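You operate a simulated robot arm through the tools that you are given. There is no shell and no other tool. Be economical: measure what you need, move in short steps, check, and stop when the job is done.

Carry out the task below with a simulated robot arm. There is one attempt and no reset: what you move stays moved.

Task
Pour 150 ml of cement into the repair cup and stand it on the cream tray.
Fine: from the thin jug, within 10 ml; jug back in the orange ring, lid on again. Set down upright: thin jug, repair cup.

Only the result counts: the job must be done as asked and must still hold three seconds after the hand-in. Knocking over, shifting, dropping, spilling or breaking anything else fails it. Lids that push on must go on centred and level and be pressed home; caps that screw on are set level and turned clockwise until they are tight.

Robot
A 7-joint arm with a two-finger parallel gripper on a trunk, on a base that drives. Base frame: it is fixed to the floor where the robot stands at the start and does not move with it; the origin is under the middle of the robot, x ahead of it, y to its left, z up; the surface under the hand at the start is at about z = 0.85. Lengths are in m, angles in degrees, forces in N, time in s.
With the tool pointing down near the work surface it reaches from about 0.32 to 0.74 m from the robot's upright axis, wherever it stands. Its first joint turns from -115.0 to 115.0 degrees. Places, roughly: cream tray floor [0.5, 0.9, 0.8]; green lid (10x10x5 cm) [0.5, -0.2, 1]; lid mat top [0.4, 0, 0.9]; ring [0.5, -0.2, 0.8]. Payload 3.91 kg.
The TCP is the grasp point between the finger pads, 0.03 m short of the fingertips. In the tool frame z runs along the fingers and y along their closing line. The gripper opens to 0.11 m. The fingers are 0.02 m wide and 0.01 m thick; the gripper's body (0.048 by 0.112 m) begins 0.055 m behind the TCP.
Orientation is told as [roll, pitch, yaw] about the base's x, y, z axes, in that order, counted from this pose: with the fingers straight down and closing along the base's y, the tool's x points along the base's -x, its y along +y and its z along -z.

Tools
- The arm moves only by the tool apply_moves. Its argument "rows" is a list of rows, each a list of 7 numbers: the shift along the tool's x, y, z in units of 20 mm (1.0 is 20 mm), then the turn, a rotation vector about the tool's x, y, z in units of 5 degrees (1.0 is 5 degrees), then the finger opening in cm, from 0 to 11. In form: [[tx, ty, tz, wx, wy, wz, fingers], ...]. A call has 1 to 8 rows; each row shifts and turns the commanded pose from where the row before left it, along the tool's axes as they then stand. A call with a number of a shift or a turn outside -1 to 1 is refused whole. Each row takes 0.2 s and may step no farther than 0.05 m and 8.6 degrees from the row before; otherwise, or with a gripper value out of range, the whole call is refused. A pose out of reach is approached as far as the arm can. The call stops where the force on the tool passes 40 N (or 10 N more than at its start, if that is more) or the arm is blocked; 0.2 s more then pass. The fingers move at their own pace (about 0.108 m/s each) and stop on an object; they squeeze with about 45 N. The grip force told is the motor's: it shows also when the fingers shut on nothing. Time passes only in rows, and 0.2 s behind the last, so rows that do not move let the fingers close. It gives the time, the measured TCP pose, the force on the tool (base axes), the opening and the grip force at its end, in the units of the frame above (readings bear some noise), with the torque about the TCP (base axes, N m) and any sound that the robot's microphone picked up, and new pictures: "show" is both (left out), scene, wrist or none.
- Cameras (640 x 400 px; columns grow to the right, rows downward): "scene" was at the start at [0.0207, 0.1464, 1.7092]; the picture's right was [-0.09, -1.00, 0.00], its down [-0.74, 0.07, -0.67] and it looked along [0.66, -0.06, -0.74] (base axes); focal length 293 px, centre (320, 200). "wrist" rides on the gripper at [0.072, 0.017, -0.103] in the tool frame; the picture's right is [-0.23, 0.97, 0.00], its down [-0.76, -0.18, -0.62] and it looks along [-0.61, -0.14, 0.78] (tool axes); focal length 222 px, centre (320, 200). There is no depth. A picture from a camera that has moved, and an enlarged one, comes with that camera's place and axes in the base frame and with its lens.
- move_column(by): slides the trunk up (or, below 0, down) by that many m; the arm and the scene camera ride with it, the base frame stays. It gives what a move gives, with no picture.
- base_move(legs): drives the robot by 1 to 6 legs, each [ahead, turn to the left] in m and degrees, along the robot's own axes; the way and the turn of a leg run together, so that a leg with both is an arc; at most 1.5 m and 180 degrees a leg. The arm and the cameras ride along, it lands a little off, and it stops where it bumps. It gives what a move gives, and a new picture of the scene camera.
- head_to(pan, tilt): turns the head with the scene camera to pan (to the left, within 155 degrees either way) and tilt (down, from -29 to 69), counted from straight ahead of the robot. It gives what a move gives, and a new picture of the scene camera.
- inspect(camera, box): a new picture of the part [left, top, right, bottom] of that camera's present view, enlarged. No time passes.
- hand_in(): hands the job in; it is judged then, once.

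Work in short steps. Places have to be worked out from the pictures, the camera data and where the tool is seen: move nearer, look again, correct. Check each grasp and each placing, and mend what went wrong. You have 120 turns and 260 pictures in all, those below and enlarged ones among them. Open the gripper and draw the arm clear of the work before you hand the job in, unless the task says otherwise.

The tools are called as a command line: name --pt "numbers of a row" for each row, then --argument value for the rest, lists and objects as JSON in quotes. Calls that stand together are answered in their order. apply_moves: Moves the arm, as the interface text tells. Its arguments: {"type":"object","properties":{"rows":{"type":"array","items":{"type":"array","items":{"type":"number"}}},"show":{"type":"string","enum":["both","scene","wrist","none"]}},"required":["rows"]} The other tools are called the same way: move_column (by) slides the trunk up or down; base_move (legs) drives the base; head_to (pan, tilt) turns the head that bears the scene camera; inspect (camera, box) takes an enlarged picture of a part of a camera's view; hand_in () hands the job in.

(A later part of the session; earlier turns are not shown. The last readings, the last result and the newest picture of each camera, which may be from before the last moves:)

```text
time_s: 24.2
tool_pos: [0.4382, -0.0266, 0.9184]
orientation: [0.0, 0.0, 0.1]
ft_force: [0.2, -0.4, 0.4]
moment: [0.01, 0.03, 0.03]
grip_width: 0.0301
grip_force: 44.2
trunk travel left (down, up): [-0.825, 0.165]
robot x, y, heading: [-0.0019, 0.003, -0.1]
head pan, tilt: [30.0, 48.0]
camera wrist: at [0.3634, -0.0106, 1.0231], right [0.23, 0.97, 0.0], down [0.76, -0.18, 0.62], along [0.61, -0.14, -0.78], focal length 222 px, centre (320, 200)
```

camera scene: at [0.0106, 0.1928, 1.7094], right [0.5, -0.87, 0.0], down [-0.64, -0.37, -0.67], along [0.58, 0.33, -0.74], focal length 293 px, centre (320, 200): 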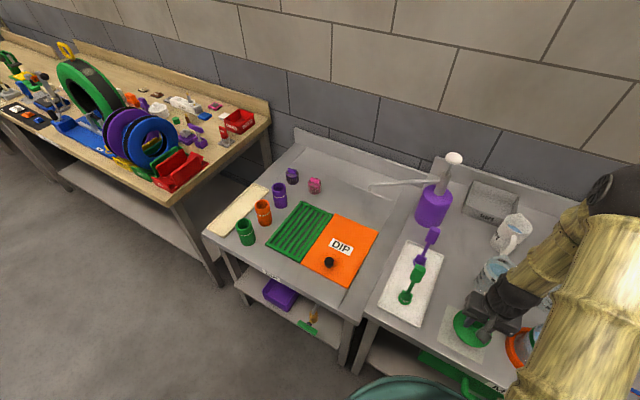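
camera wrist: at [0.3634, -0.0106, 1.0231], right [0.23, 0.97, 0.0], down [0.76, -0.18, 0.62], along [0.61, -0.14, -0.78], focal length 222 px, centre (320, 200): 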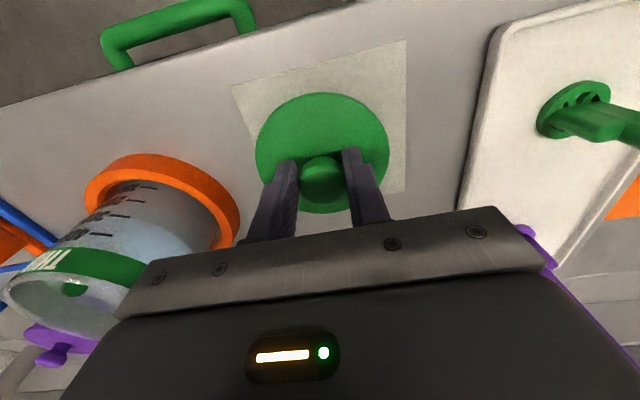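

No contact yet; continue in small steps.

apply_moves --pt "0 0 0.25 0 0 0 0" --pt "0 0 0.25 0 0 0 0" --pt "0 0 0.25 0 0 0 0" --pt "0 0 0.25 0 0 0 0" --pt "0 0 0 0 0 0 0" --show "wrist"

```text
time_s: 25.3
tool_pos: [0.437, -0.0265, 0.9016]
orientation: [0.0, -0.3, 0.0]
ft_force: [-4.3, -1.0, 25.5]
moment: [-0.13, -0.04, 0.02]
grip_width: 0.0301
grip_force: 45.0
trunk travel left (down, up): [-0.825, 0.165]
robot x, y, heading: [-0.004, 0.0028, -0.1]
head pan, tilt: [30.0, 48.0]
stopped in row 5: the force on the tool passed its limit at 64 N (the readings are from after the stop); the commanded pose is now the measured one
camera wrist: at [0.3621, -0.0099, 1.0056], right [0.23, 0.97, 0.0], down [0.76, -0.18, 0.63], along [0.61, -0.14, -0.78], focal length 222 px, centre (320, 200)
```

wrist: 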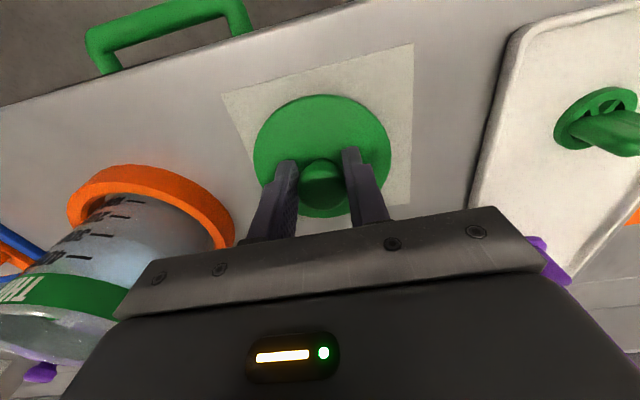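

Lid rests on the mat (contact at TCP z≈0.903). Release and rise.

apply_moves --pt "0 0 -0.1 0 0 0 0" --pt "0 0 0 0 0 0 6" --pt "0 0 0 0 0 0 6" --pt "0 0 -1 0 0 0 6" --pt "0 0 -1 0 0 0 6" --pt "0 0 -1 0 0 0 6" --pt "0 0 -1 0 0 0 6" --pt "0 0 -1 0 0 0 6"

```text
time_s: 27.1
tool_pos: [0.4357, -0.0271, 1.0023]
orientation: [0.0, -0.2, 0.0]
ft_force: [-0.1, -0.3, 0.4]
moment: [0.0, 0.01, 0.0]
grip_width: 0.0601
grip_force: 0.1
trunk travel left (down, up): [-0.825, 0.165]
robot x, y, heading: [-0.0042, -0.0007, 0.0]
head pan, tilt: [30.0, 48.0]
camera scene: at [0.0098, 0.1928, 1.7094], right [0.5, -0.87, 0.0], down [-0.64, -0.37, -0.67], along [0.58, 0.33, -0.74], focal length 293 px, centre (320, 200)
camera wrist: at [0.3621, -0.0107, 1.1063], right [0.23, 0.97, 0.0], down [0.76, -0.18, 0.63], along [0.61, -0.14, -0.78], focal length 222 px, centre (320, 200)
```

scene: 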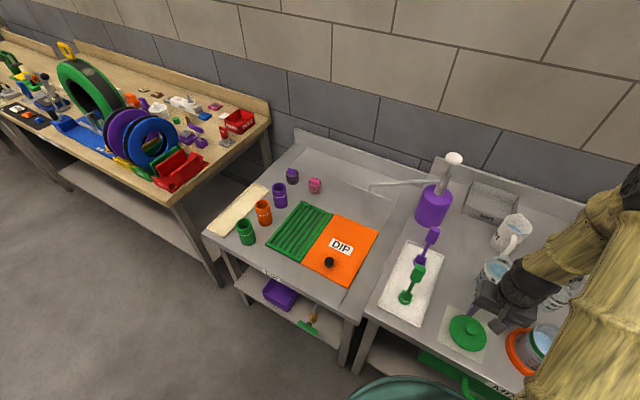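
wrist: 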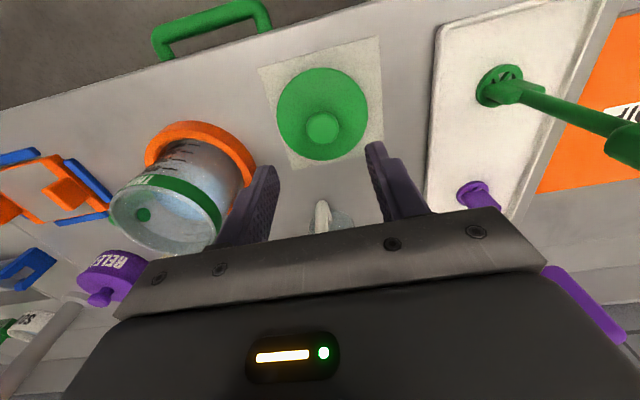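

Lid is on the mat. Look closely at the open jug for spout, level and handle.

inspect --camera "wrist" --box '[90, 100, 270, 270]'

apply_moves --pt "0 -1 -1 0 0 0 6" --pt "0 -1 -1 0 0 0 6" --pt "0 -1 -1 0 0 0 6" --pt "0 -1 -1 0 0 0 6" --pt "0 -1 0 0 0 0 6" --pt "0 -1 0 0 0 0 6" --pt "0 -1 0 0 0 0 6" --pt "0 -1 0 0 0 0 6"

```text
2.35 times, centred on (180, 185) of wrist
camera zoom: at [0.3621, -0.0107, 1.1063], right [0.23, 0.97, 0.0], down [0.76, -0.18, 0.63], along [0.61, -0.14, -0.78], focal length 523 px, centre (649, 235)
```

zoom: 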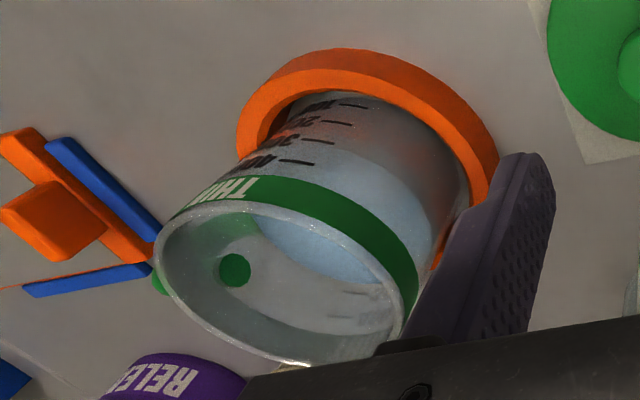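

```text
time_s: 28.9
tool_pos: [0.4377, -0.1871, 1.0826]
orientation: [0.0, -0.2, 0.0]
ft_force: [0.4, -0.4, -0.7]
moment: [-0.04, -0.05, -0.02]
grip_width: 0.0603
grip_force: 0.1
trunk travel left (down, up): [-0.825, 0.165]
robot x, y, heading: [0.0006, -0.0027, -0.2]
head pan, tilt: [30.0, 48.0]
camera scene: at [0.0104, 0.1921, 1.7095], right [0.5, -0.87, 0.0], down [-0.64, -0.37, -0.67], along [0.58, 0.33, -0.74], focal length 293 px, centre (320, 200)
camera wrist: at [0.3638, -0.1712, 1.1855], right [0.23, 0.97, 0.0], down [0.76, -0.18, 0.63], along [0.61, -0.14, -0.78], focal length 222 px, centre (320, 200)
```

scene: 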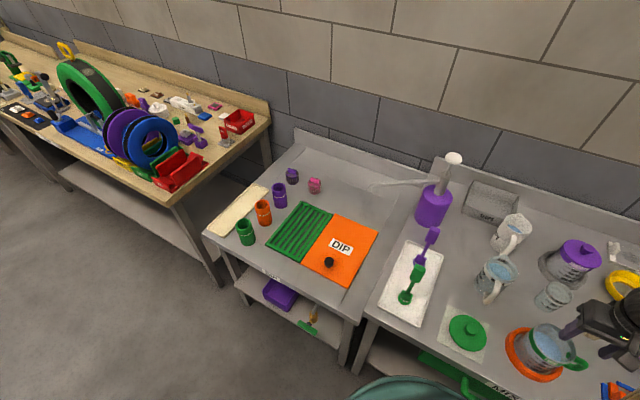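
wrist: 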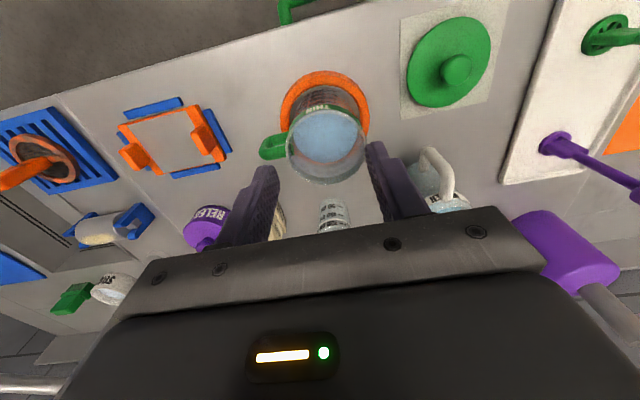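

inspect --camera "wrist" --box '[250, 60, 380, 190]'

inspect --camera "scene" --box '[500, 310, 600, 395]'

```text
3.08 times, centred on (315, 125) of wrist
camera zoom: at [0.3638, -0.1712, 1.1855], right [0.23, 0.97, 0.0], down [0.76, -0.18, 0.63], along [0.61, -0.14, -0.78], focal length 684 px, centre (335, 431)
```

zoom: 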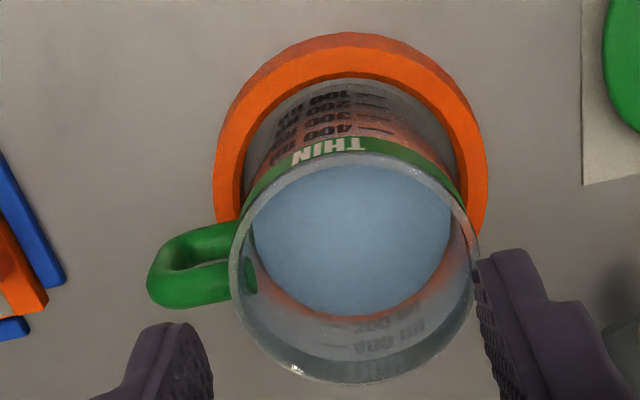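

```text
4.71 times, centred on (550, 352) of scene
camera zoom: at [0.0104, 0.1921, 1.7095], right [0.5, -0.87, 0.0], down [-0.64, -0.37, -0.67], along [0.58, 0.33, -0.74], focal length 1377 px, centre (-762, -518)
```

zoom: 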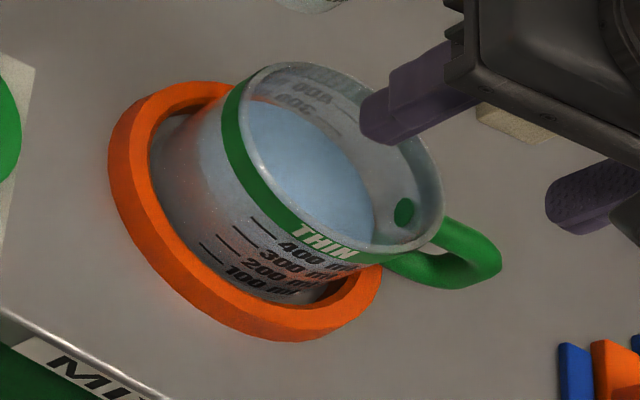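

No spout; rim z≈0.956, r≈0.045, handle loop at x≈0.471, y -0.233…-0.272. I'll approach the handle from -y tilted 45°: first move right while yawing the tool toward +90°.

apply_moves --pt "0 -1 0 0 0 -1 6" --pt "0.087 -0.99 0 0 0 -1 6" --pt "0.174 -0.985 0 0 0 -1 6" --pt "0.259 -0.966 0 0 0 -1 6" --pt "0.342 -0.94 0 0 0 -1 6" --pt "0.423 -0.906 0 0 0 -1 6" --pt "0.5 -0.866 0 0 0 -1 6" --pt "0.574 -0.819 0 0 0 -1 6" --show "none"

apply_moves --pt "0 0 0 0 0 -1 6" --pt "0 0 0 0 0 -1 6" --pt "0 0 0 0 0 -1 6" --pt "0 0 0 0 0 -1 6" --pt "0 0 0 0 0 -1 6" --pt "0 0 0 0 0 -1 6" --pt "0 0 0 0 0 -1 6" --pt "0 0 0 0 0 -1 6" --show "none"

apply_moves --pt "0 0 0 0 0 -1 6" --pt "0 0 0 0 0 -1 6" --pt "0 0 0 0 -1 0 6" --pt "0 0 0 0 -1 0 6" --pt "0 0 0 0 -1 0 6" --pt "0 0 0 0 -1 0 6" --pt "0 0 0 0 -1 0 6" --pt "0 0 0 0 -1 0 6"

```text
time_s: 30.7
tool_pos: [0.4388, -0.3469, 1.0798]
orientation: [-0.1, -0.3, 40.0]
ft_force: [0.2, -0.1, 0.2]
moment: [0.02, 0.0, -0.03]
grip_width: 0.0599
grip_force: 0.1
trunk travel left (down, up): [-0.825, 0.165]
robot x, y, heading: [0.0034, -0.0023, -0.3]
head pan, tilt: [30.0, 48.0]
```

```text
time_s: 32.5
tool_pos: [0.4382, -0.348, 1.082]
orientation: [-0.2, 0.0, 80.2]
ft_force: [-0.2, -0.2, 0.7]
moment: [0.02, 0.03, 0.01]
grip_width: 0.0599
grip_force: 0.1
trunk travel left (down, up): [-0.825, 0.165]
robot x, y, heading: [-0.0005, -0.0001, -0.0]
head pan, tilt: [30.0, 48.0]
```

```text
time_s: 34.3
tool_pos: [0.4382, -0.347, 1.0821]
orientation: [-0.4, -30.1, 90.2]
ft_force: [-0.9, -0.4, 0.0]
moment: [-0.01, 0.01, 0.0]
grip_width: 0.0596
grip_force: 0.1
trunk travel left (down, up): [-0.825, 0.165]
robot x, y, heading: [0.0019, -0.0048, 0.0]
head pan, tilt: [30.0, 48.0]
camera scene: at [0.0105, 0.192, 1.7095], right [0.5, -0.87, 0.0], down [-0.64, -0.37, -0.67], along [0.58, 0.33, -0.74], focal length 293 px, centre (320, 200)
camera wrist: at [0.4191, -0.4621, 1.1358], right [-0.97, 0.2, 0.11], down [0.17, 0.35, 0.92], along [0.14, 0.92, -0.37], focal length 222 px, centre (320, 200)
```

scene: 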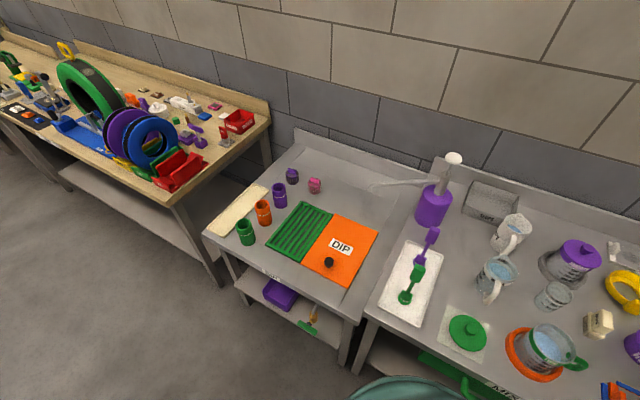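
wrist: 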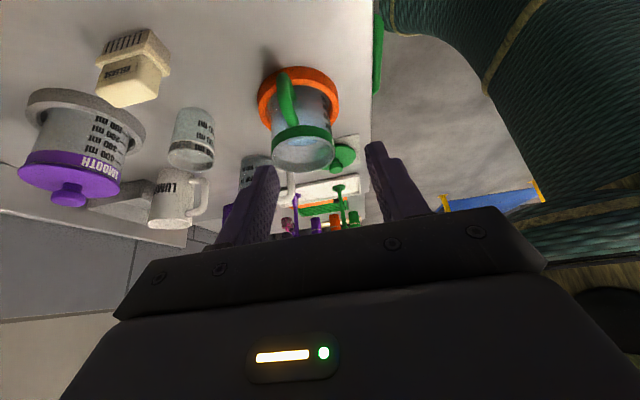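

Great side view. Zoom in to see the handle and liquid level.

inspect --camera "wrist" --box '[240, 55, 360, 185]'

```text
3.08 times, centred on (300, 120) of wrist
camera zoom: at [0.4191, -0.4621, 1.1358], right [-0.97, 0.2, 0.11], down [0.17, 0.35, 0.92], along [0.14, 0.92, -0.37], focal length 684 px, centre (382, 446)
```

zoom: 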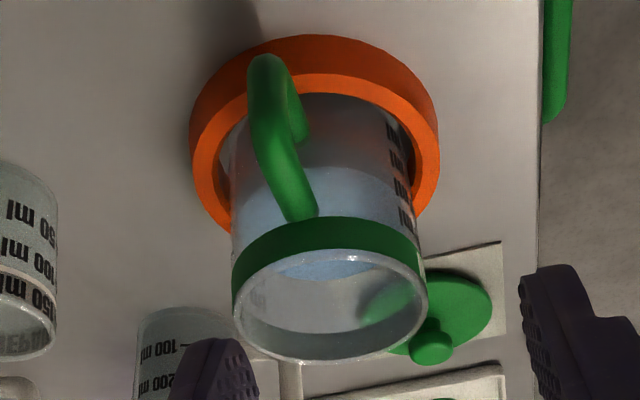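

Handle bar ≈ x 0.477, y -0.265, z 0.89–0.93; at 30° tilt the fingers clear body and ring. Move to a pre-grasp 6 cm back along the tool axis.

apply_moves --pt "0.09 -0.27 0.87 0 0 0 4.5" --pt "0.09 -0.27 0.87 0 0 0 4.5" --pt "0.09 -0.27 0.87 0 0 0 4.5" --pt "0.09 -0.27 0.87 0 0 0 4.5" --pt "0.09 -0.27 0.87 0 0 0 4.5" --pt "0.09 -0.27 0.87 0 0 0 4.5" --pt "0.09 -0.27 0.87 0 0 0 4.5" --show "wrist"

inspect --camera "wrist" --box '[210, 40, 430, 210]'

```text
time_s: 35.9
tool_pos: [0.4748, -0.2977, 0.9689]
orientation: [-0.2, -30.0, 90.1]
ft_force: [-0.4, -0.3, -1.0]
moment: [0.02, -0.01, 0.02]
grip_width: 0.0451
grip_force: 0.1
trunk travel left (down, up): [-0.825, 0.165]
robot x, y, heading: [0.0015, -0.001, -0.1]
head pan, tilt: [30.0, 48.0]
camera wrist: at [0.4566, -0.4119, 1.024], right [-0.97, 0.2, 0.11], down [0.17, 0.35, 0.92], along [0.14, 0.92, -0.37], focal length 222 px, centre (320, 200)
```

wrist: 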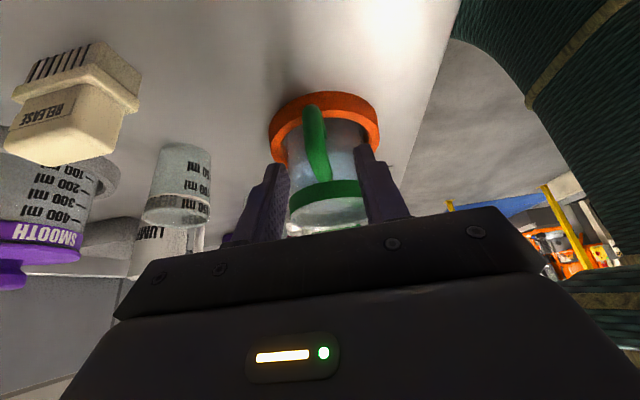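

```text
2.35 times, centred on (320, 125) of wrist
camera zoom: at [0.4566, -0.4119, 1.024], right [-0.97, 0.2, 0.11], down [0.17, 0.35, 0.92], along [0.14, 0.92, -0.37], focal length 523 px, centre (320, 376)
```

zoom: 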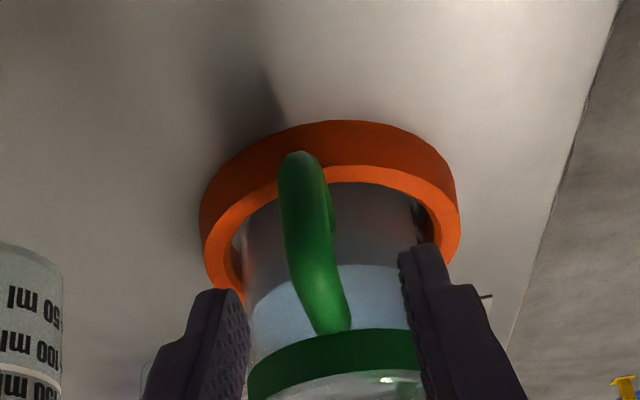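

Bar at x≈0.477 confirmed. Advance 6 cm along the tool axis and close on the handle.

apply_moves --pt "0 -0.05 0.8 0 0 0 4.5" --pt "0 -0.05 0.8 0 0 0 4.5" --pt "0 0 0.7 0 0 0 4.5" --pt "0 0 0.6 0 0 0 4.5" --pt "0 0 0 0 0 0 4.5" --show "wrist"

inspect --camera "wrist" --box '[210, 40, 430, 230]'

inspect --camera "scene" --box '[500, 280, 640, 400]'

```text
time_s: 37.1
tool_pos: [0.4773, -0.2657, 0.9197]
orientation: [-0.2, -30.1, 90.2]
ft_force: [-0.2, 0.5, -0.1]
moment: [-0.03, -0.04, 0.02]
grip_width: 0.0451
grip_force: 0.1
trunk travel left (down, up): [-0.825, 0.165]
robot x, y, heading: [-0.0003, 0.0005, -0.1]
head pan, tilt: [30.0, 48.0]
camera wrist: at [0.4586, -0.382, 0.9745], right [-0.97, 0.2, 0.11], down [0.17, 0.35, 0.92], along [0.14, 0.92, -0.37], focal length 222 px, centre (320, 200)
```

wrist: 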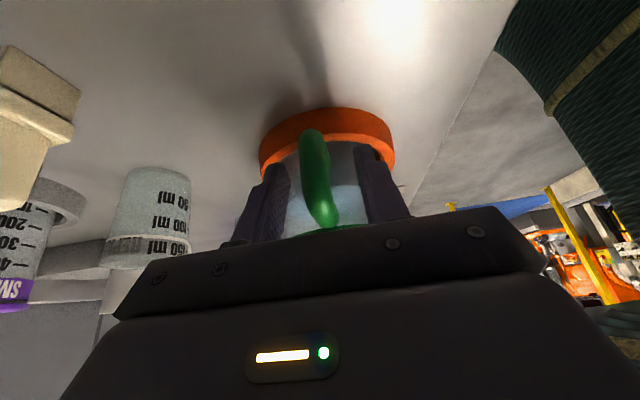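

```text
2.11 times, centred on (320, 135) of wrist
camera zoom: at [0.4586, -0.382, 0.9745], right [-0.97, 0.2, 0.11], down [0.17, 0.35, 0.92], along [0.14, 0.92, -0.37], focal length 468 px, centre (320, 337)
```

zoom: 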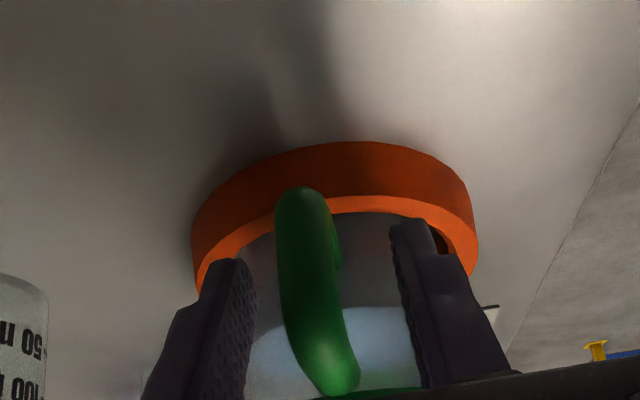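

```text
3.33 times, centred on (570, 340) of scene
camera zoom: at [0.0104, 0.1926, 1.7094], right [0.5, -0.87, 0.0], down [-0.64, -0.37, -0.67], along [0.58, 0.33, -0.74], focal length 975 px, centre (-513, -267)
```

zoom: 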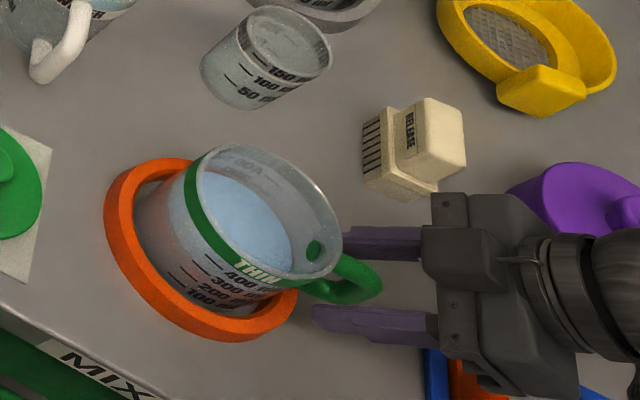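

Bar sits centred between the fingers at the TCP. Close.

apply_moves --pt "0 0 0 0 0 0 2.5" --pt "0 0 0 0 0 0 1" --pt "0 0 0 0 0 0 0" --pt "0 0 0 0 0 0 0" --show "wrist"

inspect --camera "scene" --box '[500, 280, 640, 400]'

```text
time_s: 38.1
tool_pos: [0.4764, -0.2666, 0.9207]
orientation: [-0.2, -30.0, 90.1]
ft_force: [1.5, 1.8, 0.9]
moment: [0.07, 0.1, -0.11]
grip_width: 0.0179
grip_force: 45.3
trunk travel left (down, up): [-0.825, 0.165]
robot x, y, heading: [0.0025, 0.0005, 0.1]
head pan, tilt: [30.0, 48.0]
camera wrist: at [0.4588, -0.382, 0.9747], right [-0.97, 0.2, 0.11], down [0.17, 0.35, 0.92], along [0.14, 0.92, -0.37], focal length 222 px, centre (320, 200)
```

wrist: 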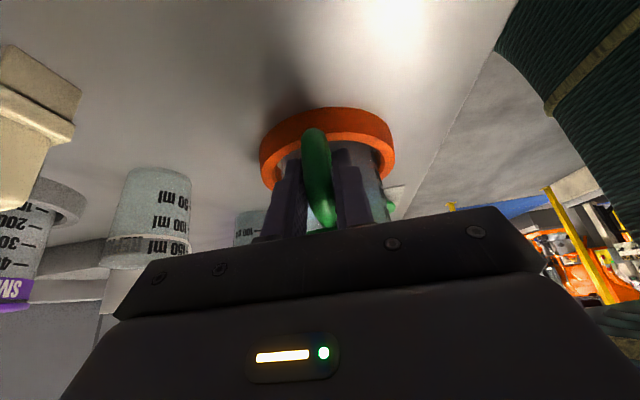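

```text
3.33 times, centred on (570, 340) of scene
camera zoom: at [0.0106, 0.1927, 1.7094], right [0.5, -0.87, 0.0], down [-0.64, -0.37, -0.67], along [0.58, 0.33, -0.74], focal length 975 px, centre (-513, -267)
```

zoom: 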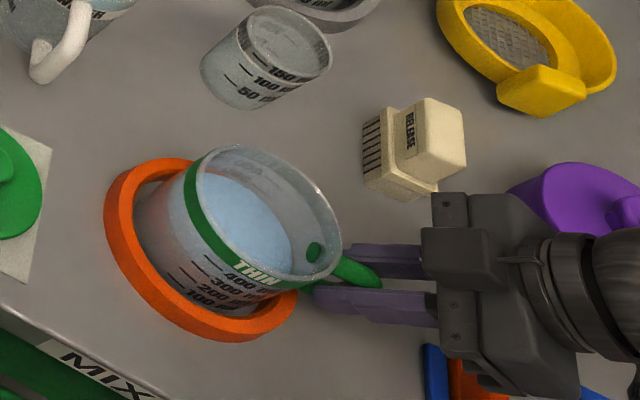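

Grasped (18 mm). Lift straight up slowly a little and check.

apply_moves --pt "-0.1 0 -0.173 0 0 0 0" --pt "-0.2 0 -0.346 0 0 0 0" --pt "-0.25 0 -0.433 0 0 0 0" --pt "-0.25 0 -0.433 0 0 0 0" --pt "0 0 0 0 0 0 0" --show "wrist"

inspect --camera "scene" --box '[500, 280, 640, 400]'

```text
time_s: 39.3
tool_pos: [0.4781, -0.2668, 0.9524]
orientation: [-0.2, -30.0, 90.1]
ft_force: [1.1, -1.0, -3.1]
moment: [-0.2, -0.03, -0.01]
grip_width: 0.0177
grip_force: 44.8
trunk travel left (down, up): [-0.825, 0.165]
robot x, y, heading: [0.0002, 0.0021, -0.2]
head pan, tilt: [30.0, 48.0]
camera wrist: at [0.4591, -0.3826, 1.0063], right [-0.97, 0.2, 0.11], down [0.17, 0.35, 0.92], along [0.14, 0.92, -0.37], focal length 222 px, centre (320, 200)
```

wrist: 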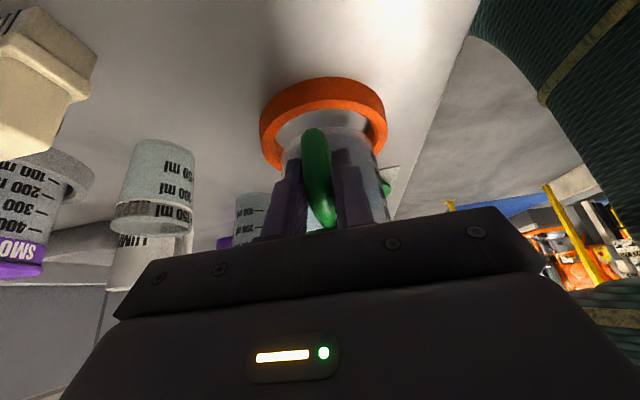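

```text
3.33 times, centred on (570, 340) of scene
camera zoom: at [0.0109, 0.1924, 1.7094], right [0.5, -0.87, 0.0], down [-0.64, -0.37, -0.67], along [0.58, 0.33, -0.74], focal length 975 px, centre (-513, -267)
```

zoom: 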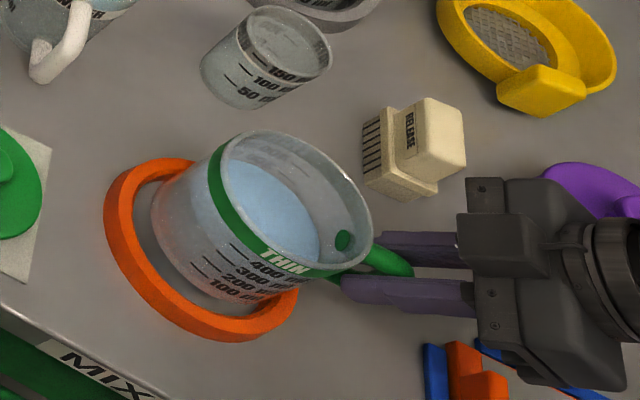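

Jug is held and level (weight ≈3–4 N). Raise it ~10 cm straight up.

apply_moves --pt "-0.3 0 -0.52 0 0 0 0" --pt "-0.45 0 -0.78 0 0 0 0" --pt "-0.45 0 -0.78 0 0 0 0" --pt "-0.45 0 -0.78 0 0 0 0" --pt "-0.45 0 -0.78 0 0 0 0" --pt "-0.3 0 -0.52 0 0 0 0" --pt "0 0 0 0 0 0 0" --show "scene"

inspect --camera "wrist" --box '[80, 40, 420, 260]'

```text
time_s: 40.9
tool_pos: [0.4765, -0.2679, 1.0484]
orientation: [-0.1, -30.0, 90.1]
ft_force: [0.1, -0.1, -3.2]
moment: [-0.21, 0.02, 0.01]
grip_width: 0.0178
grip_force: 44.8
trunk travel left (down, up): [-0.825, 0.165]
robot x, y, heading: [0.0019, 0.0006, 0.1]
head pan, tilt: [30.0, 48.0]
camera scene: at [0.0109, 0.1924, 1.7094], right [0.5, -0.87, 0.0], down [-0.64, -0.37, -0.67], along [0.58, 0.33, -0.74], focal length 293 px, centre (320, 200)
```

scene: 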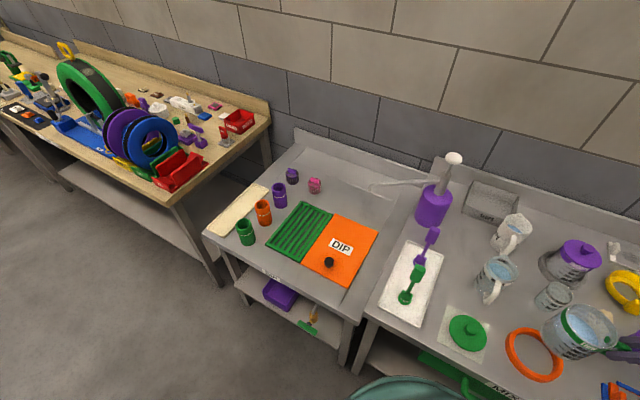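

```text
1.82 times, centred on (250, 150) of wrist
camera zoom: at [0.4583, -0.3831, 1.1027], right [-0.97, 0.2, 0.11], down [0.17, 0.35, 0.92], along [0.14, 0.92, -0.37], focal length 404 px, centre (447, 291)
```

zoom: 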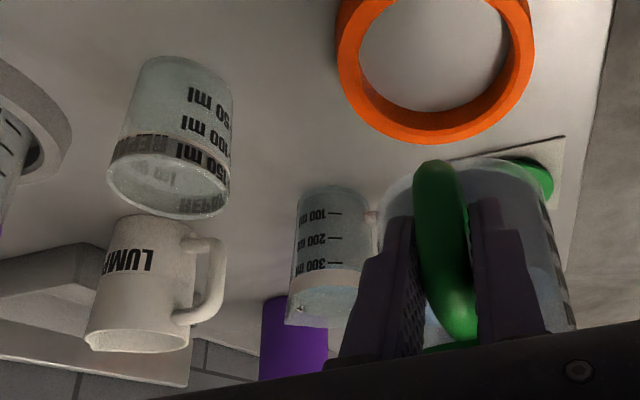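

Cup triangulates to (0.641,-0.216), rim z≈0.937, r≈0.036. Now yaw the jug -45° while moving toward (0.556,-0.301) so it pours diagonally toward the cup.

apply_moves --pt "0.156 -0.44 -0.09 0.5 0 0.866 0" --pt "0.122 -0.454 -0.07 0.5 0 0.866 0" --pt "0.087 -0.464 -0.05 0.5 0 0.866 0" --pt "0.052 -0.472 -0.03 0.5 0 0.866 0" --pt "0.016 -0.475 -0.009 0.5 0 0.866 0" --show "none"

apply_moves --pt "-0.02 -0.475 0.011 0.5 0 0.866 0" --pt "-0.055 -0.471 0.032 0.5 0 0.866 0" --pt "-0.092 -0.463 0.053 0.5 0 0.866 0" --pt "-0.126 -0.453 0.073 0.5 0 0.866 0" --pt "0 0 0 0 0 0 0"

inspect --camera "scene" --box '[500, 240, 640, 380]'

```text
time_s: 42.1
tool_pos: [0.5216, -0.2862, 1.0471]
orientation: [-0.2, -30.1, 65.0]
ft_force: [-0.3, 0.2, -3.6]
moment: [-0.17, 0.06, -0.02]
grip_width: 0.0178
grip_force: 44.8
trunk travel left (down, up): [-0.825, 0.165]
robot x, y, heading: [0.0008, 0.0012, -0.1]
head pan, tilt: [30.0, 48.0]
```

```text
time_s: 43.3
tool_pos: [0.5565, -0.3005, 1.0483]
orientation: [-0.1, -30.0, 44.9]
ft_force: [-0.2, 0.2, -3.0]
moment: [-0.16, 0.14, -0.01]
grip_width: 0.0176
grip_force: 44.9
trunk travel left (down, up): [-0.825, 0.165]
robot x, y, heading: [0.0025, -0.0001, -0.1]
head pan, tilt: [30.0, 48.0]
camera scene: at [0.0108, 0.1924, 1.7094], right [0.5, -0.87, 0.0], down [-0.64, -0.37, -0.67], along [0.58, 0.33, -0.74], focal length 293 px, centre (320, 200)
camera wrist: at [0.4625, -0.3698, 1.1017], right [-0.55, 0.83, 0.11], down [0.37, 0.12, 0.92], along [0.75, 0.55, -0.37], focal length 222 px, centre (320, 200)
```

scene: 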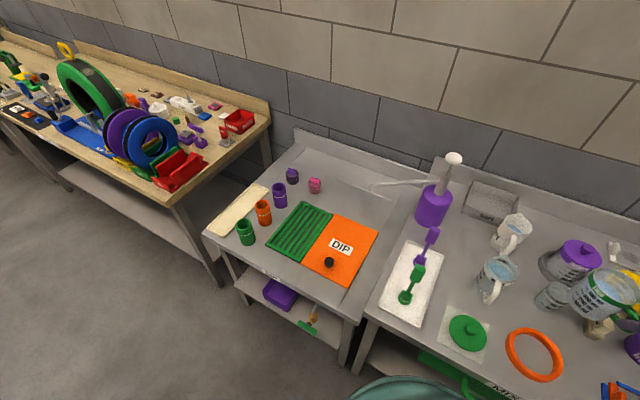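
wrist: 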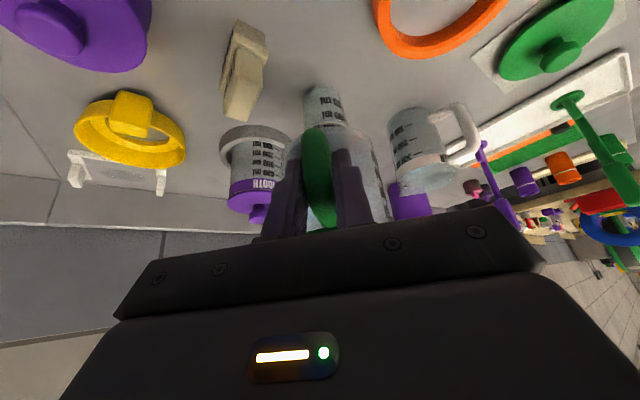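

```text
2.86 times, centred on (570, 310) of scene
camera zoom: at [0.0108, 0.1924, 1.7094], right [0.5, -0.87, 0.0], down [-0.64, -0.37, -0.67], along [0.58, 0.33, -0.74], focal length 836 px, centre (-394, -114)
```

zoom: 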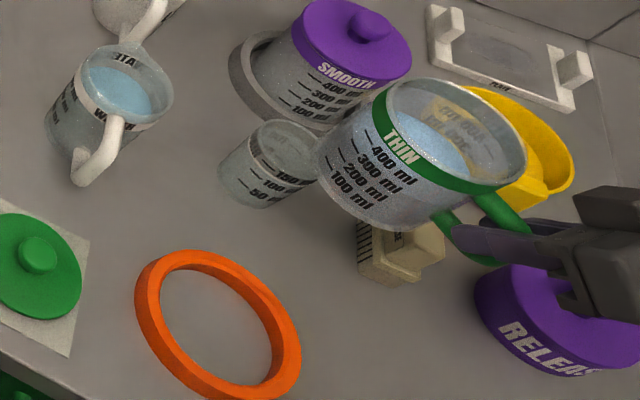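

Alignment looks right. Zoom in to read the jug's level before pouring.

inspect --camera "scene" --box '[565, 260, 625, 325]'

```text
6.15 times, centred on (595, 292) of scene
camera zoom: at [0.0108, 0.1924, 1.7094], right [0.5, -0.87, 0.0], down [-0.64, -0.37, -0.67], along [0.58, 0.33, -0.74], focal length 1800 px, centre (-1372, -369)
```

zoom: 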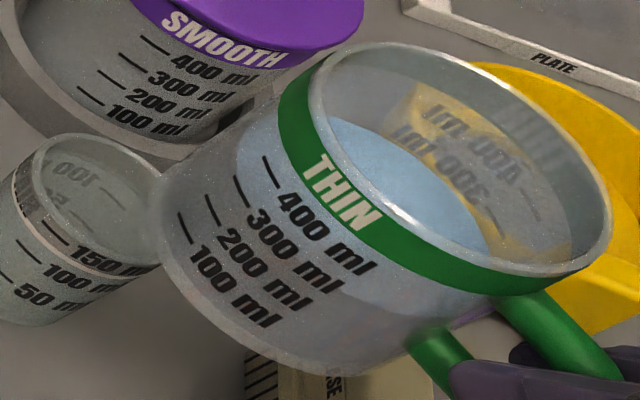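

Level is a bit under 300 ml; flow should begin near 48° tilt. Raise 15 mm and tilt to 35°, then check geometry.

apply_moves --pt "-0.375 0 -0.65 0 0 0 0" --pt "0 0 0 0 0.8 0 0" --pt "0 0 0 0 0.9 0 0" --pt "0 0 0 0 1 0 0" --pt "0 0 0 0 1 0 0" --pt "0 0 0 0 1 0 0" --pt "0 0 0 0 0.8 0 0" --pt "0 0 0 0 0.5 0 0" --show "wrist"

inspect --camera "scene" --box '[520, 240, 640, 360]'

```text
time_s: 45.1
tool_pos: [0.5561, -0.3004, 1.0626]
orientation: [-0.2, -0.2, 45.1]
ft_force: [0.2, 0.6, -2.1]
moment: [-0.12, 0.11, 0.01]
grip_width: 0.0176
grip_force: 44.5
trunk travel left (down, up): [-0.825, 0.165]
robot x, y, heading: [-0.0028, 0.0031, -0.3]
head pan, tilt: [30.0, 48.0]
camera wrist: at [0.4918, -0.3394, 1.1676], right [-0.53, 0.85, 0.0], down [0.66, 0.41, 0.62], along [0.53, 0.33, -0.78], focal length 222 px, centre (320, 200)
```

wrist: 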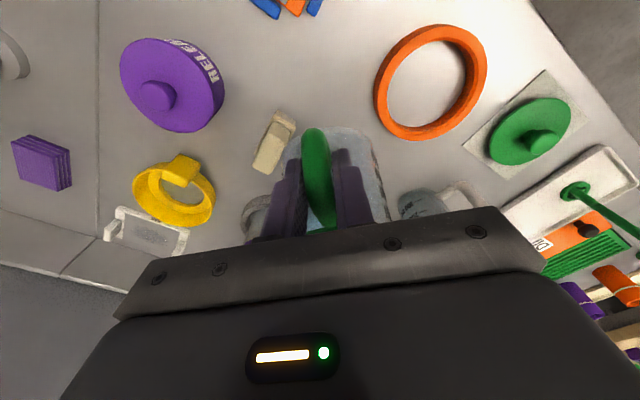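

```text
3.33 times, centred on (580, 300) of scene
camera zoom: at [0.0112, 0.1927, 1.7094], right [0.5, -0.87, 0.0], down [-0.64, -0.37, -0.67], along [0.58, 0.33, -0.74], focal length 975 px, centre (-547, -133)
```

zoom: 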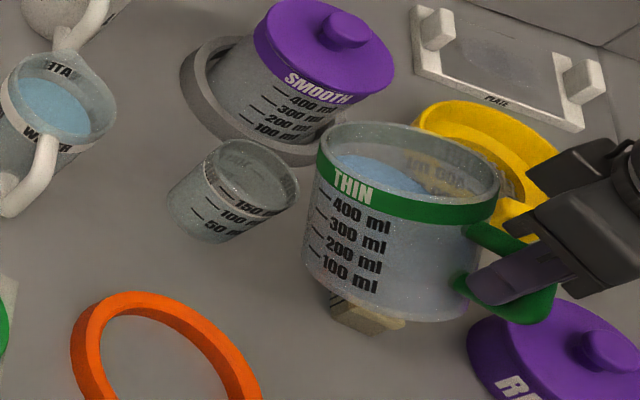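

Good so far (tilt 30°). Continue to ~42°, below expected flow onset.

apply_moves --pt "0 0 0 0 0.8 0 0" --pt "0 0 0 0 0.8 0 0" --pt "0 0 0 0 0.8 0 0" --pt "0 0 0 0 0 0 0" --show "none"

inspect --camera "scene" --box '[520, 240, 640, 360]'

```text
time_s: 46.1
tool_pos: [0.5561, -0.3002, 1.0631]
orientation: [-0.1, 12.0, 44.9]
ft_force: [-0.8, -0.6, -3.2]
moment: [-0.02, 0.03, 0.01]
grip_width: 0.0179
grip_force: 44.5
trunk travel left (down, up): [-0.825, 0.165]
robot x, y, heading: [0.0001, 0.0014, 0.1]
head pan, tilt: [30.0, 48.0]
```

```text
3.33 times, centred on (580, 300) of scene
camera zoom: at [0.0105, 0.1921, 1.7095], right [0.5, -0.87, 0.0], down [-0.64, -0.37, -0.67], along [0.58, 0.33, -0.74], focal length 975 px, centre (-547, -133)
```

zoom: 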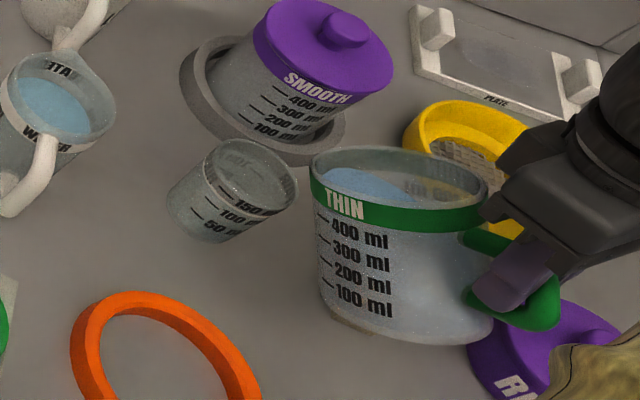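

Lip projects right over the cup's near half. Tilt on in small steps; first to 47° and watch.

apply_moves --pt "0 0 0 0 0.4 0 0" --pt "0 0 0 0 0.4 0 0" --pt "0 0 0 0 0.2 0 0" --pt "0 0 0 0 0 0 0" --show "none"

inspect --camera "scene" --box '[540, 250, 620, 330]'

```text
time_s: 47.1
tool_pos: [0.5577, -0.3003, 1.063]
orientation: [-0.2, 16.9, 45.0]
ft_force: [0.6, 0.0, -2.7]
moment: [-0.08, 0.06, -0.03]
grip_width: 0.0178
grip_force: 45.0
trunk travel left (down, up): [-0.825, 0.165]
robot x, y, heading: [-0.0011, 0.0013, -0.1]
head pan, tilt: [30.0, 48.0]
```

```text
5.00 times, centred on (580, 290) of scene
camera zoom: at [0.0109, 0.1925, 1.7094], right [0.5, -0.87, 0.0], down [-0.64, -0.37, -0.67], along [0.58, 0.33, -0.74], focal length 1463 px, centre (-980, -250)
```

zoom: 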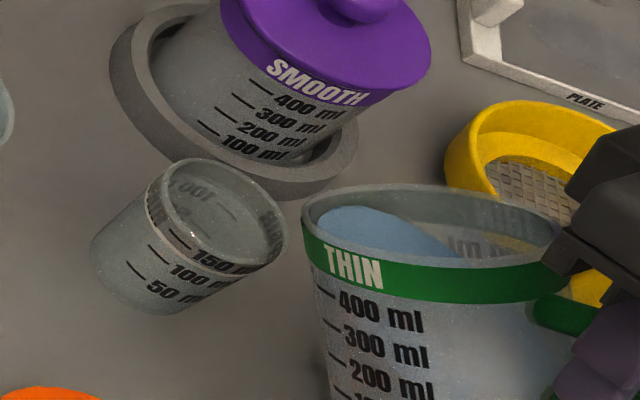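

Flow is about to start; image check puts the lip ≈2 cm short of cup centre. Shift forward 6 mm and tilt 2° more, then look.

apply_moves --pt "-0.29 0 -0.09 0 0 0 0" --pt "-0.065 0 -0.025 0 0.2 0 0" --pt "-0.065 0 -0.025 0 0.2 0 0" --pt "0 0 0 0 0 0 0" --pt "0 0 0 0 0 0 0" --show "none"

inspect --camera "scene" --box '[540, 250, 620, 330]'

```text
time_s: 48.3
tool_pos: [0.5632, -0.293, 1.0626]
orientation: [0.0, 19.0, 45.0]
ft_force: [0.2, -0.4, -3.2]
moment: [-0.06, 0.07, 0.02]
grip_width: 0.0176
grip_force: 44.2
trunk travel left (down, up): [-0.825, 0.165]
robot x, y, heading: [-0.0016, 0.0009, 0.1]
head pan, tilt: [30.0, 48.0]
```

```text
5.00 times, centred on (580, 290) of scene
camera zoom: at [0.011, 0.1926, 1.7094], right [0.5, -0.87, 0.0], down [-0.64, -0.37, -0.67], along [0.58, 0.33, -0.74], focal length 1463 px, centre (-980, -250)
```

zoom: 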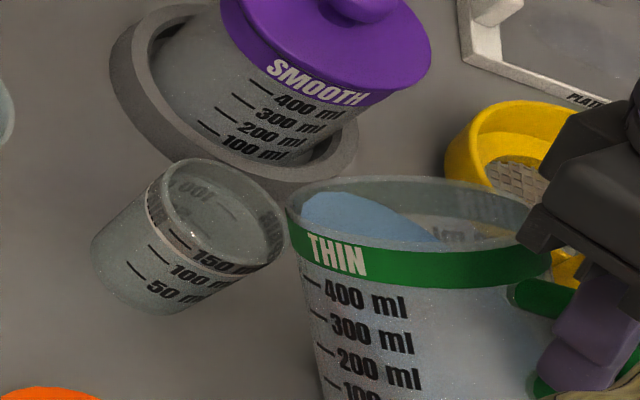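

No flow yet; tilt 2° more.

apply_moves --pt "-0.065 0 -0.025 0 0.2 0 0" --pt "-0.065 0 -0.025 0 0.2 0 0" --pt "0 0 0 0 0 0 0" --pt "0 0 0 0 0 0 0" --show "none"

inspect --camera "scene" --box '[540, 250, 620, 330]'

```text
time_s: 49.3
tool_pos: [0.5649, -0.2922, 1.0629]
orientation: [-0.1, 20.9, 45.0]
ft_force: [0.2, 0.2, -2.6]
moment: [-0.04, 0.02, 0.02]
grip_width: 0.0175
grip_force: 44.9
trunk travel left (down, up): [-0.825, 0.165]
robot x, y, heading: [-0.002, 0.0013, -0.0]
head pan, tilt: [30.0, 48.0]
```

```text
5.00 times, centred on (580, 290) of scene
camera zoom: at [0.011, 0.1925, 1.7094], right [0.5, -0.87, 0.0], down [-0.64, -0.37, -0.67], along [0.58, 0.33, -0.74], focal length 1463 px, centre (-980, -250)
```

zoom: 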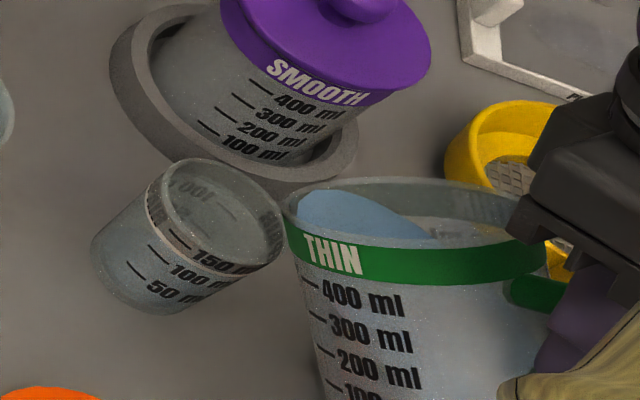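

Still just below the lip; tilt another 2.5°.

apply_moves --pt "-0.065 0 -0.025 0 0.25 0 0" --pt "-0.065 0 -0.025 0 0.25 0 0" --pt "0 0 0 0 0 0 0" --pt "0 0 0 0 0 0 0" --show "none"

inspect --camera "scene" --box '[545, 260, 605, 320]'

```text
time_s: 50.3
tool_pos: [0.5667, -0.2903, 1.0631]
orientation: [-0.1, 23.4, 45.0]
ft_force: [-0.1, 0.0, -3.7]
moment: [-0.07, 0.05, 0.0]
grip_width: 0.0179
grip_force: 45.1
trunk travel left (down, up): [-0.825, 0.165]
robot x, y, heading: [-0.0032, 0.0005, -0.1]
head pan, tilt: [30.0, 48.0]
```

```text
6.67 times, centred on (575, 290) of scene
camera zoom: at [0.011, 0.1926, 1.7094], right [0.5, -0.87, 0.0], down [-0.64, -0.37, -0.67], along [0.58, 0.33, -0.74], focal length 1950 px, centre (-1380, -400)
```

zoom: 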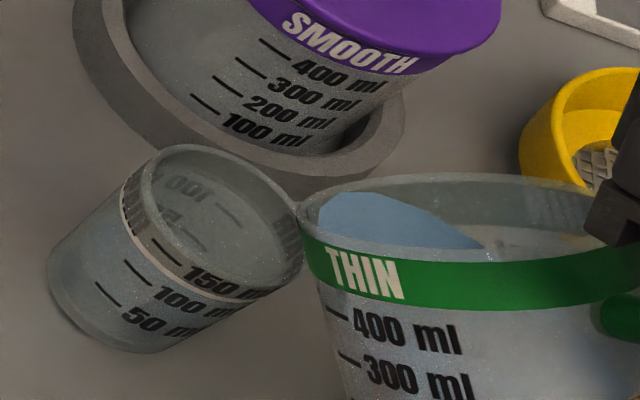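

Still not over the lip. Tilt 2° more.

apply_moves --pt "-0.065 0 -0.03 0 0.2 0 0" --pt "-0.065 0 -0.03 0 0.2 0 0" --pt "0 0 0 0 0 0 0" --pt "0 0 0 0 0 0 0" --pt "0 0 0 0 0 0 0" --show "none"

inspect --camera "scene" --box '[545, 260, 605, 320]'

```text
time_s: 51.5
tool_pos: [0.5691, -0.2882, 1.0645]
orientation: [0.0, 25.4, 45.0]
ft_force: [-0.8, 1.0, -2.6]
moment: [-0.04, 0.03, 0.01]
grip_width: 0.0177
grip_force: 45.2
trunk travel left (down, up): [-0.825, 0.165]
robot x, y, heading: [0.0022, -0.0005, -0.1]
head pan, tilt: [30.0, 48.0]
```

```text
6.67 times, centred on (575, 290) of scene
camera zoom: at [0.0109, 0.1925, 1.7094], right [0.5, -0.87, 0.0], down [-0.64, -0.37, -0.67], along [0.58, 0.33, -0.74], focal length 1950 px, centre (-1380, -400)
```

zoom: 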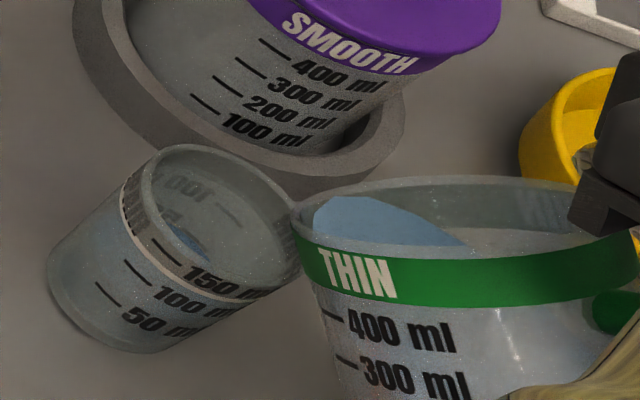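

A little blue appears in the cup: flow has begun. Wait to see whether it keeps running at this tilt.

apply_moves --pt "0 0 0 0 0 0 0" --pt "0 0 0 0 0 0 0" --pt "0 0 0 0 0 0 0" --pt "0 0 0 0 0 0 0" --show "none"

inspect --camera "scene" --box '[545, 265, 585, 305]'

```text
time_s: 52.5
tool_pos: [0.5694, -0.2885, 1.0639]
orientation: [-0.1, 25.4, 45.0]
ft_force: [0.3, 0.3, -2.2]
moment: [-0.03, 0.01, 0.01]
grip_width: 0.018
grip_force: 45.4
trunk travel left (down, up): [-0.825, 0.165]
robot x, y, heading: [-0.0027, 0.001, 0.2]
head pan, tilt: [30.0, 48.0]
```

```text
10.00 times, centred on (565, 285) of scene
camera zoom: at [0.0109, 0.1925, 1.7094], right [0.5, -0.87, 0.0], down [-0.64, -0.37, -0.67], along [0.58, 0.33, -0.74], focal length 2926 px, centre (-2130, -650)
```

zoom: 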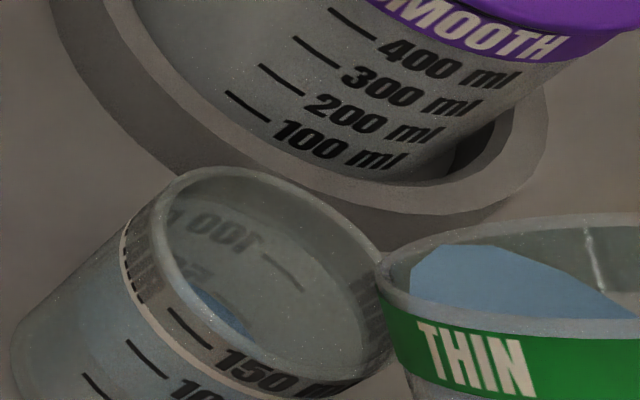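

Flow is going in. Tilt 4° more in 1° steps, moving the lip forward to keep it over the cup.

apply_moves --pt "-0.065 0 -0.03 0 0.2 0 0" --pt "-0.065 0 -0.03 0 0.2 0 0" --pt "-0.065 0 -0.03 0 0.2 0 0" --pt "-0.065 0 -0.03 0 0.2 0 0" --pt "0 0 0 0 0 0 0" --pt "0 0 0 0 0 0 0" --pt "0 0 0 0 0 0 0" --show "none"

inspect --camera "scene" --box '[545, 260, 605, 320]'

```text
time_s: 54.1
tool_pos: [0.5726, -0.2839, 1.0627]
orientation: [-0.1, 29.3, 45.0]
ft_force: [-0.5, 0.8, -2.1]
moment: [-0.02, 0.01, 0.0]
grip_width: 0.0178
grip_force: 45.1
trunk travel left (down, up): [-0.825, 0.165]
robot x, y, heading: [-0.0017, 0.0037, -0.0]
head pan, tilt: [30.0, 48.0]
```

```text
6.67 times, centred on (575, 290) of scene
camera zoom: at [0.0109, 0.1925, 1.7094], right [0.5, -0.87, 0.0], down [-0.64, -0.37, -0.67], along [0.58, 0.33, -0.74], focal length 1950 px, centre (-1380, -400)
```

zoom: 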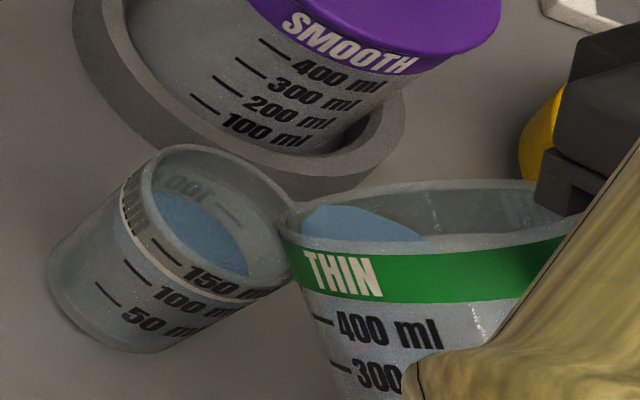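

Level is slightly below the far-side 100 mark. Hold still and see whether it has settled.

apply_moves --pt "0 0 0 0 0 0 0" --pt "0 0 0 0 0 0 0" --pt "0 0 0 0 0 0 0" --show "none"

inspect --camera "scene" --box '[545, 270, 585, 310]'

```text
time_s: 54.9
tool_pos: [0.5719, -0.2831, 1.0643]
orientation: [-0.2, 29.3, 45.0]
ft_force: [0.8, 0.0, -3.7]
moment: [-0.03, -0.02, 0.01]
grip_width: 0.0178
grip_force: 45.0
trunk travel left (down, up): [-0.825, 0.165]
robot x, y, heading: [-0.0012, 0.0002, 0.0]
head pan, tilt: [30.0, 48.0]
```

```text
10.00 times, centred on (565, 290) of scene
camera zoom: at [0.0109, 0.1925, 1.7094], right [0.5, -0.87, 0.0], down [-0.64, -0.37, -0.67], along [0.58, 0.33, -0.74], focal length 2926 px, centre (-2130, -700)
```

zoom: 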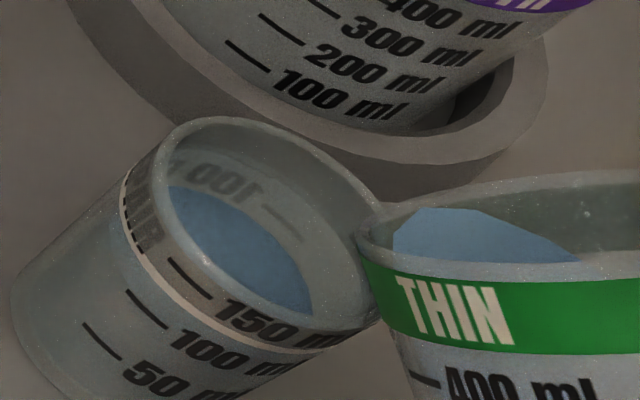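

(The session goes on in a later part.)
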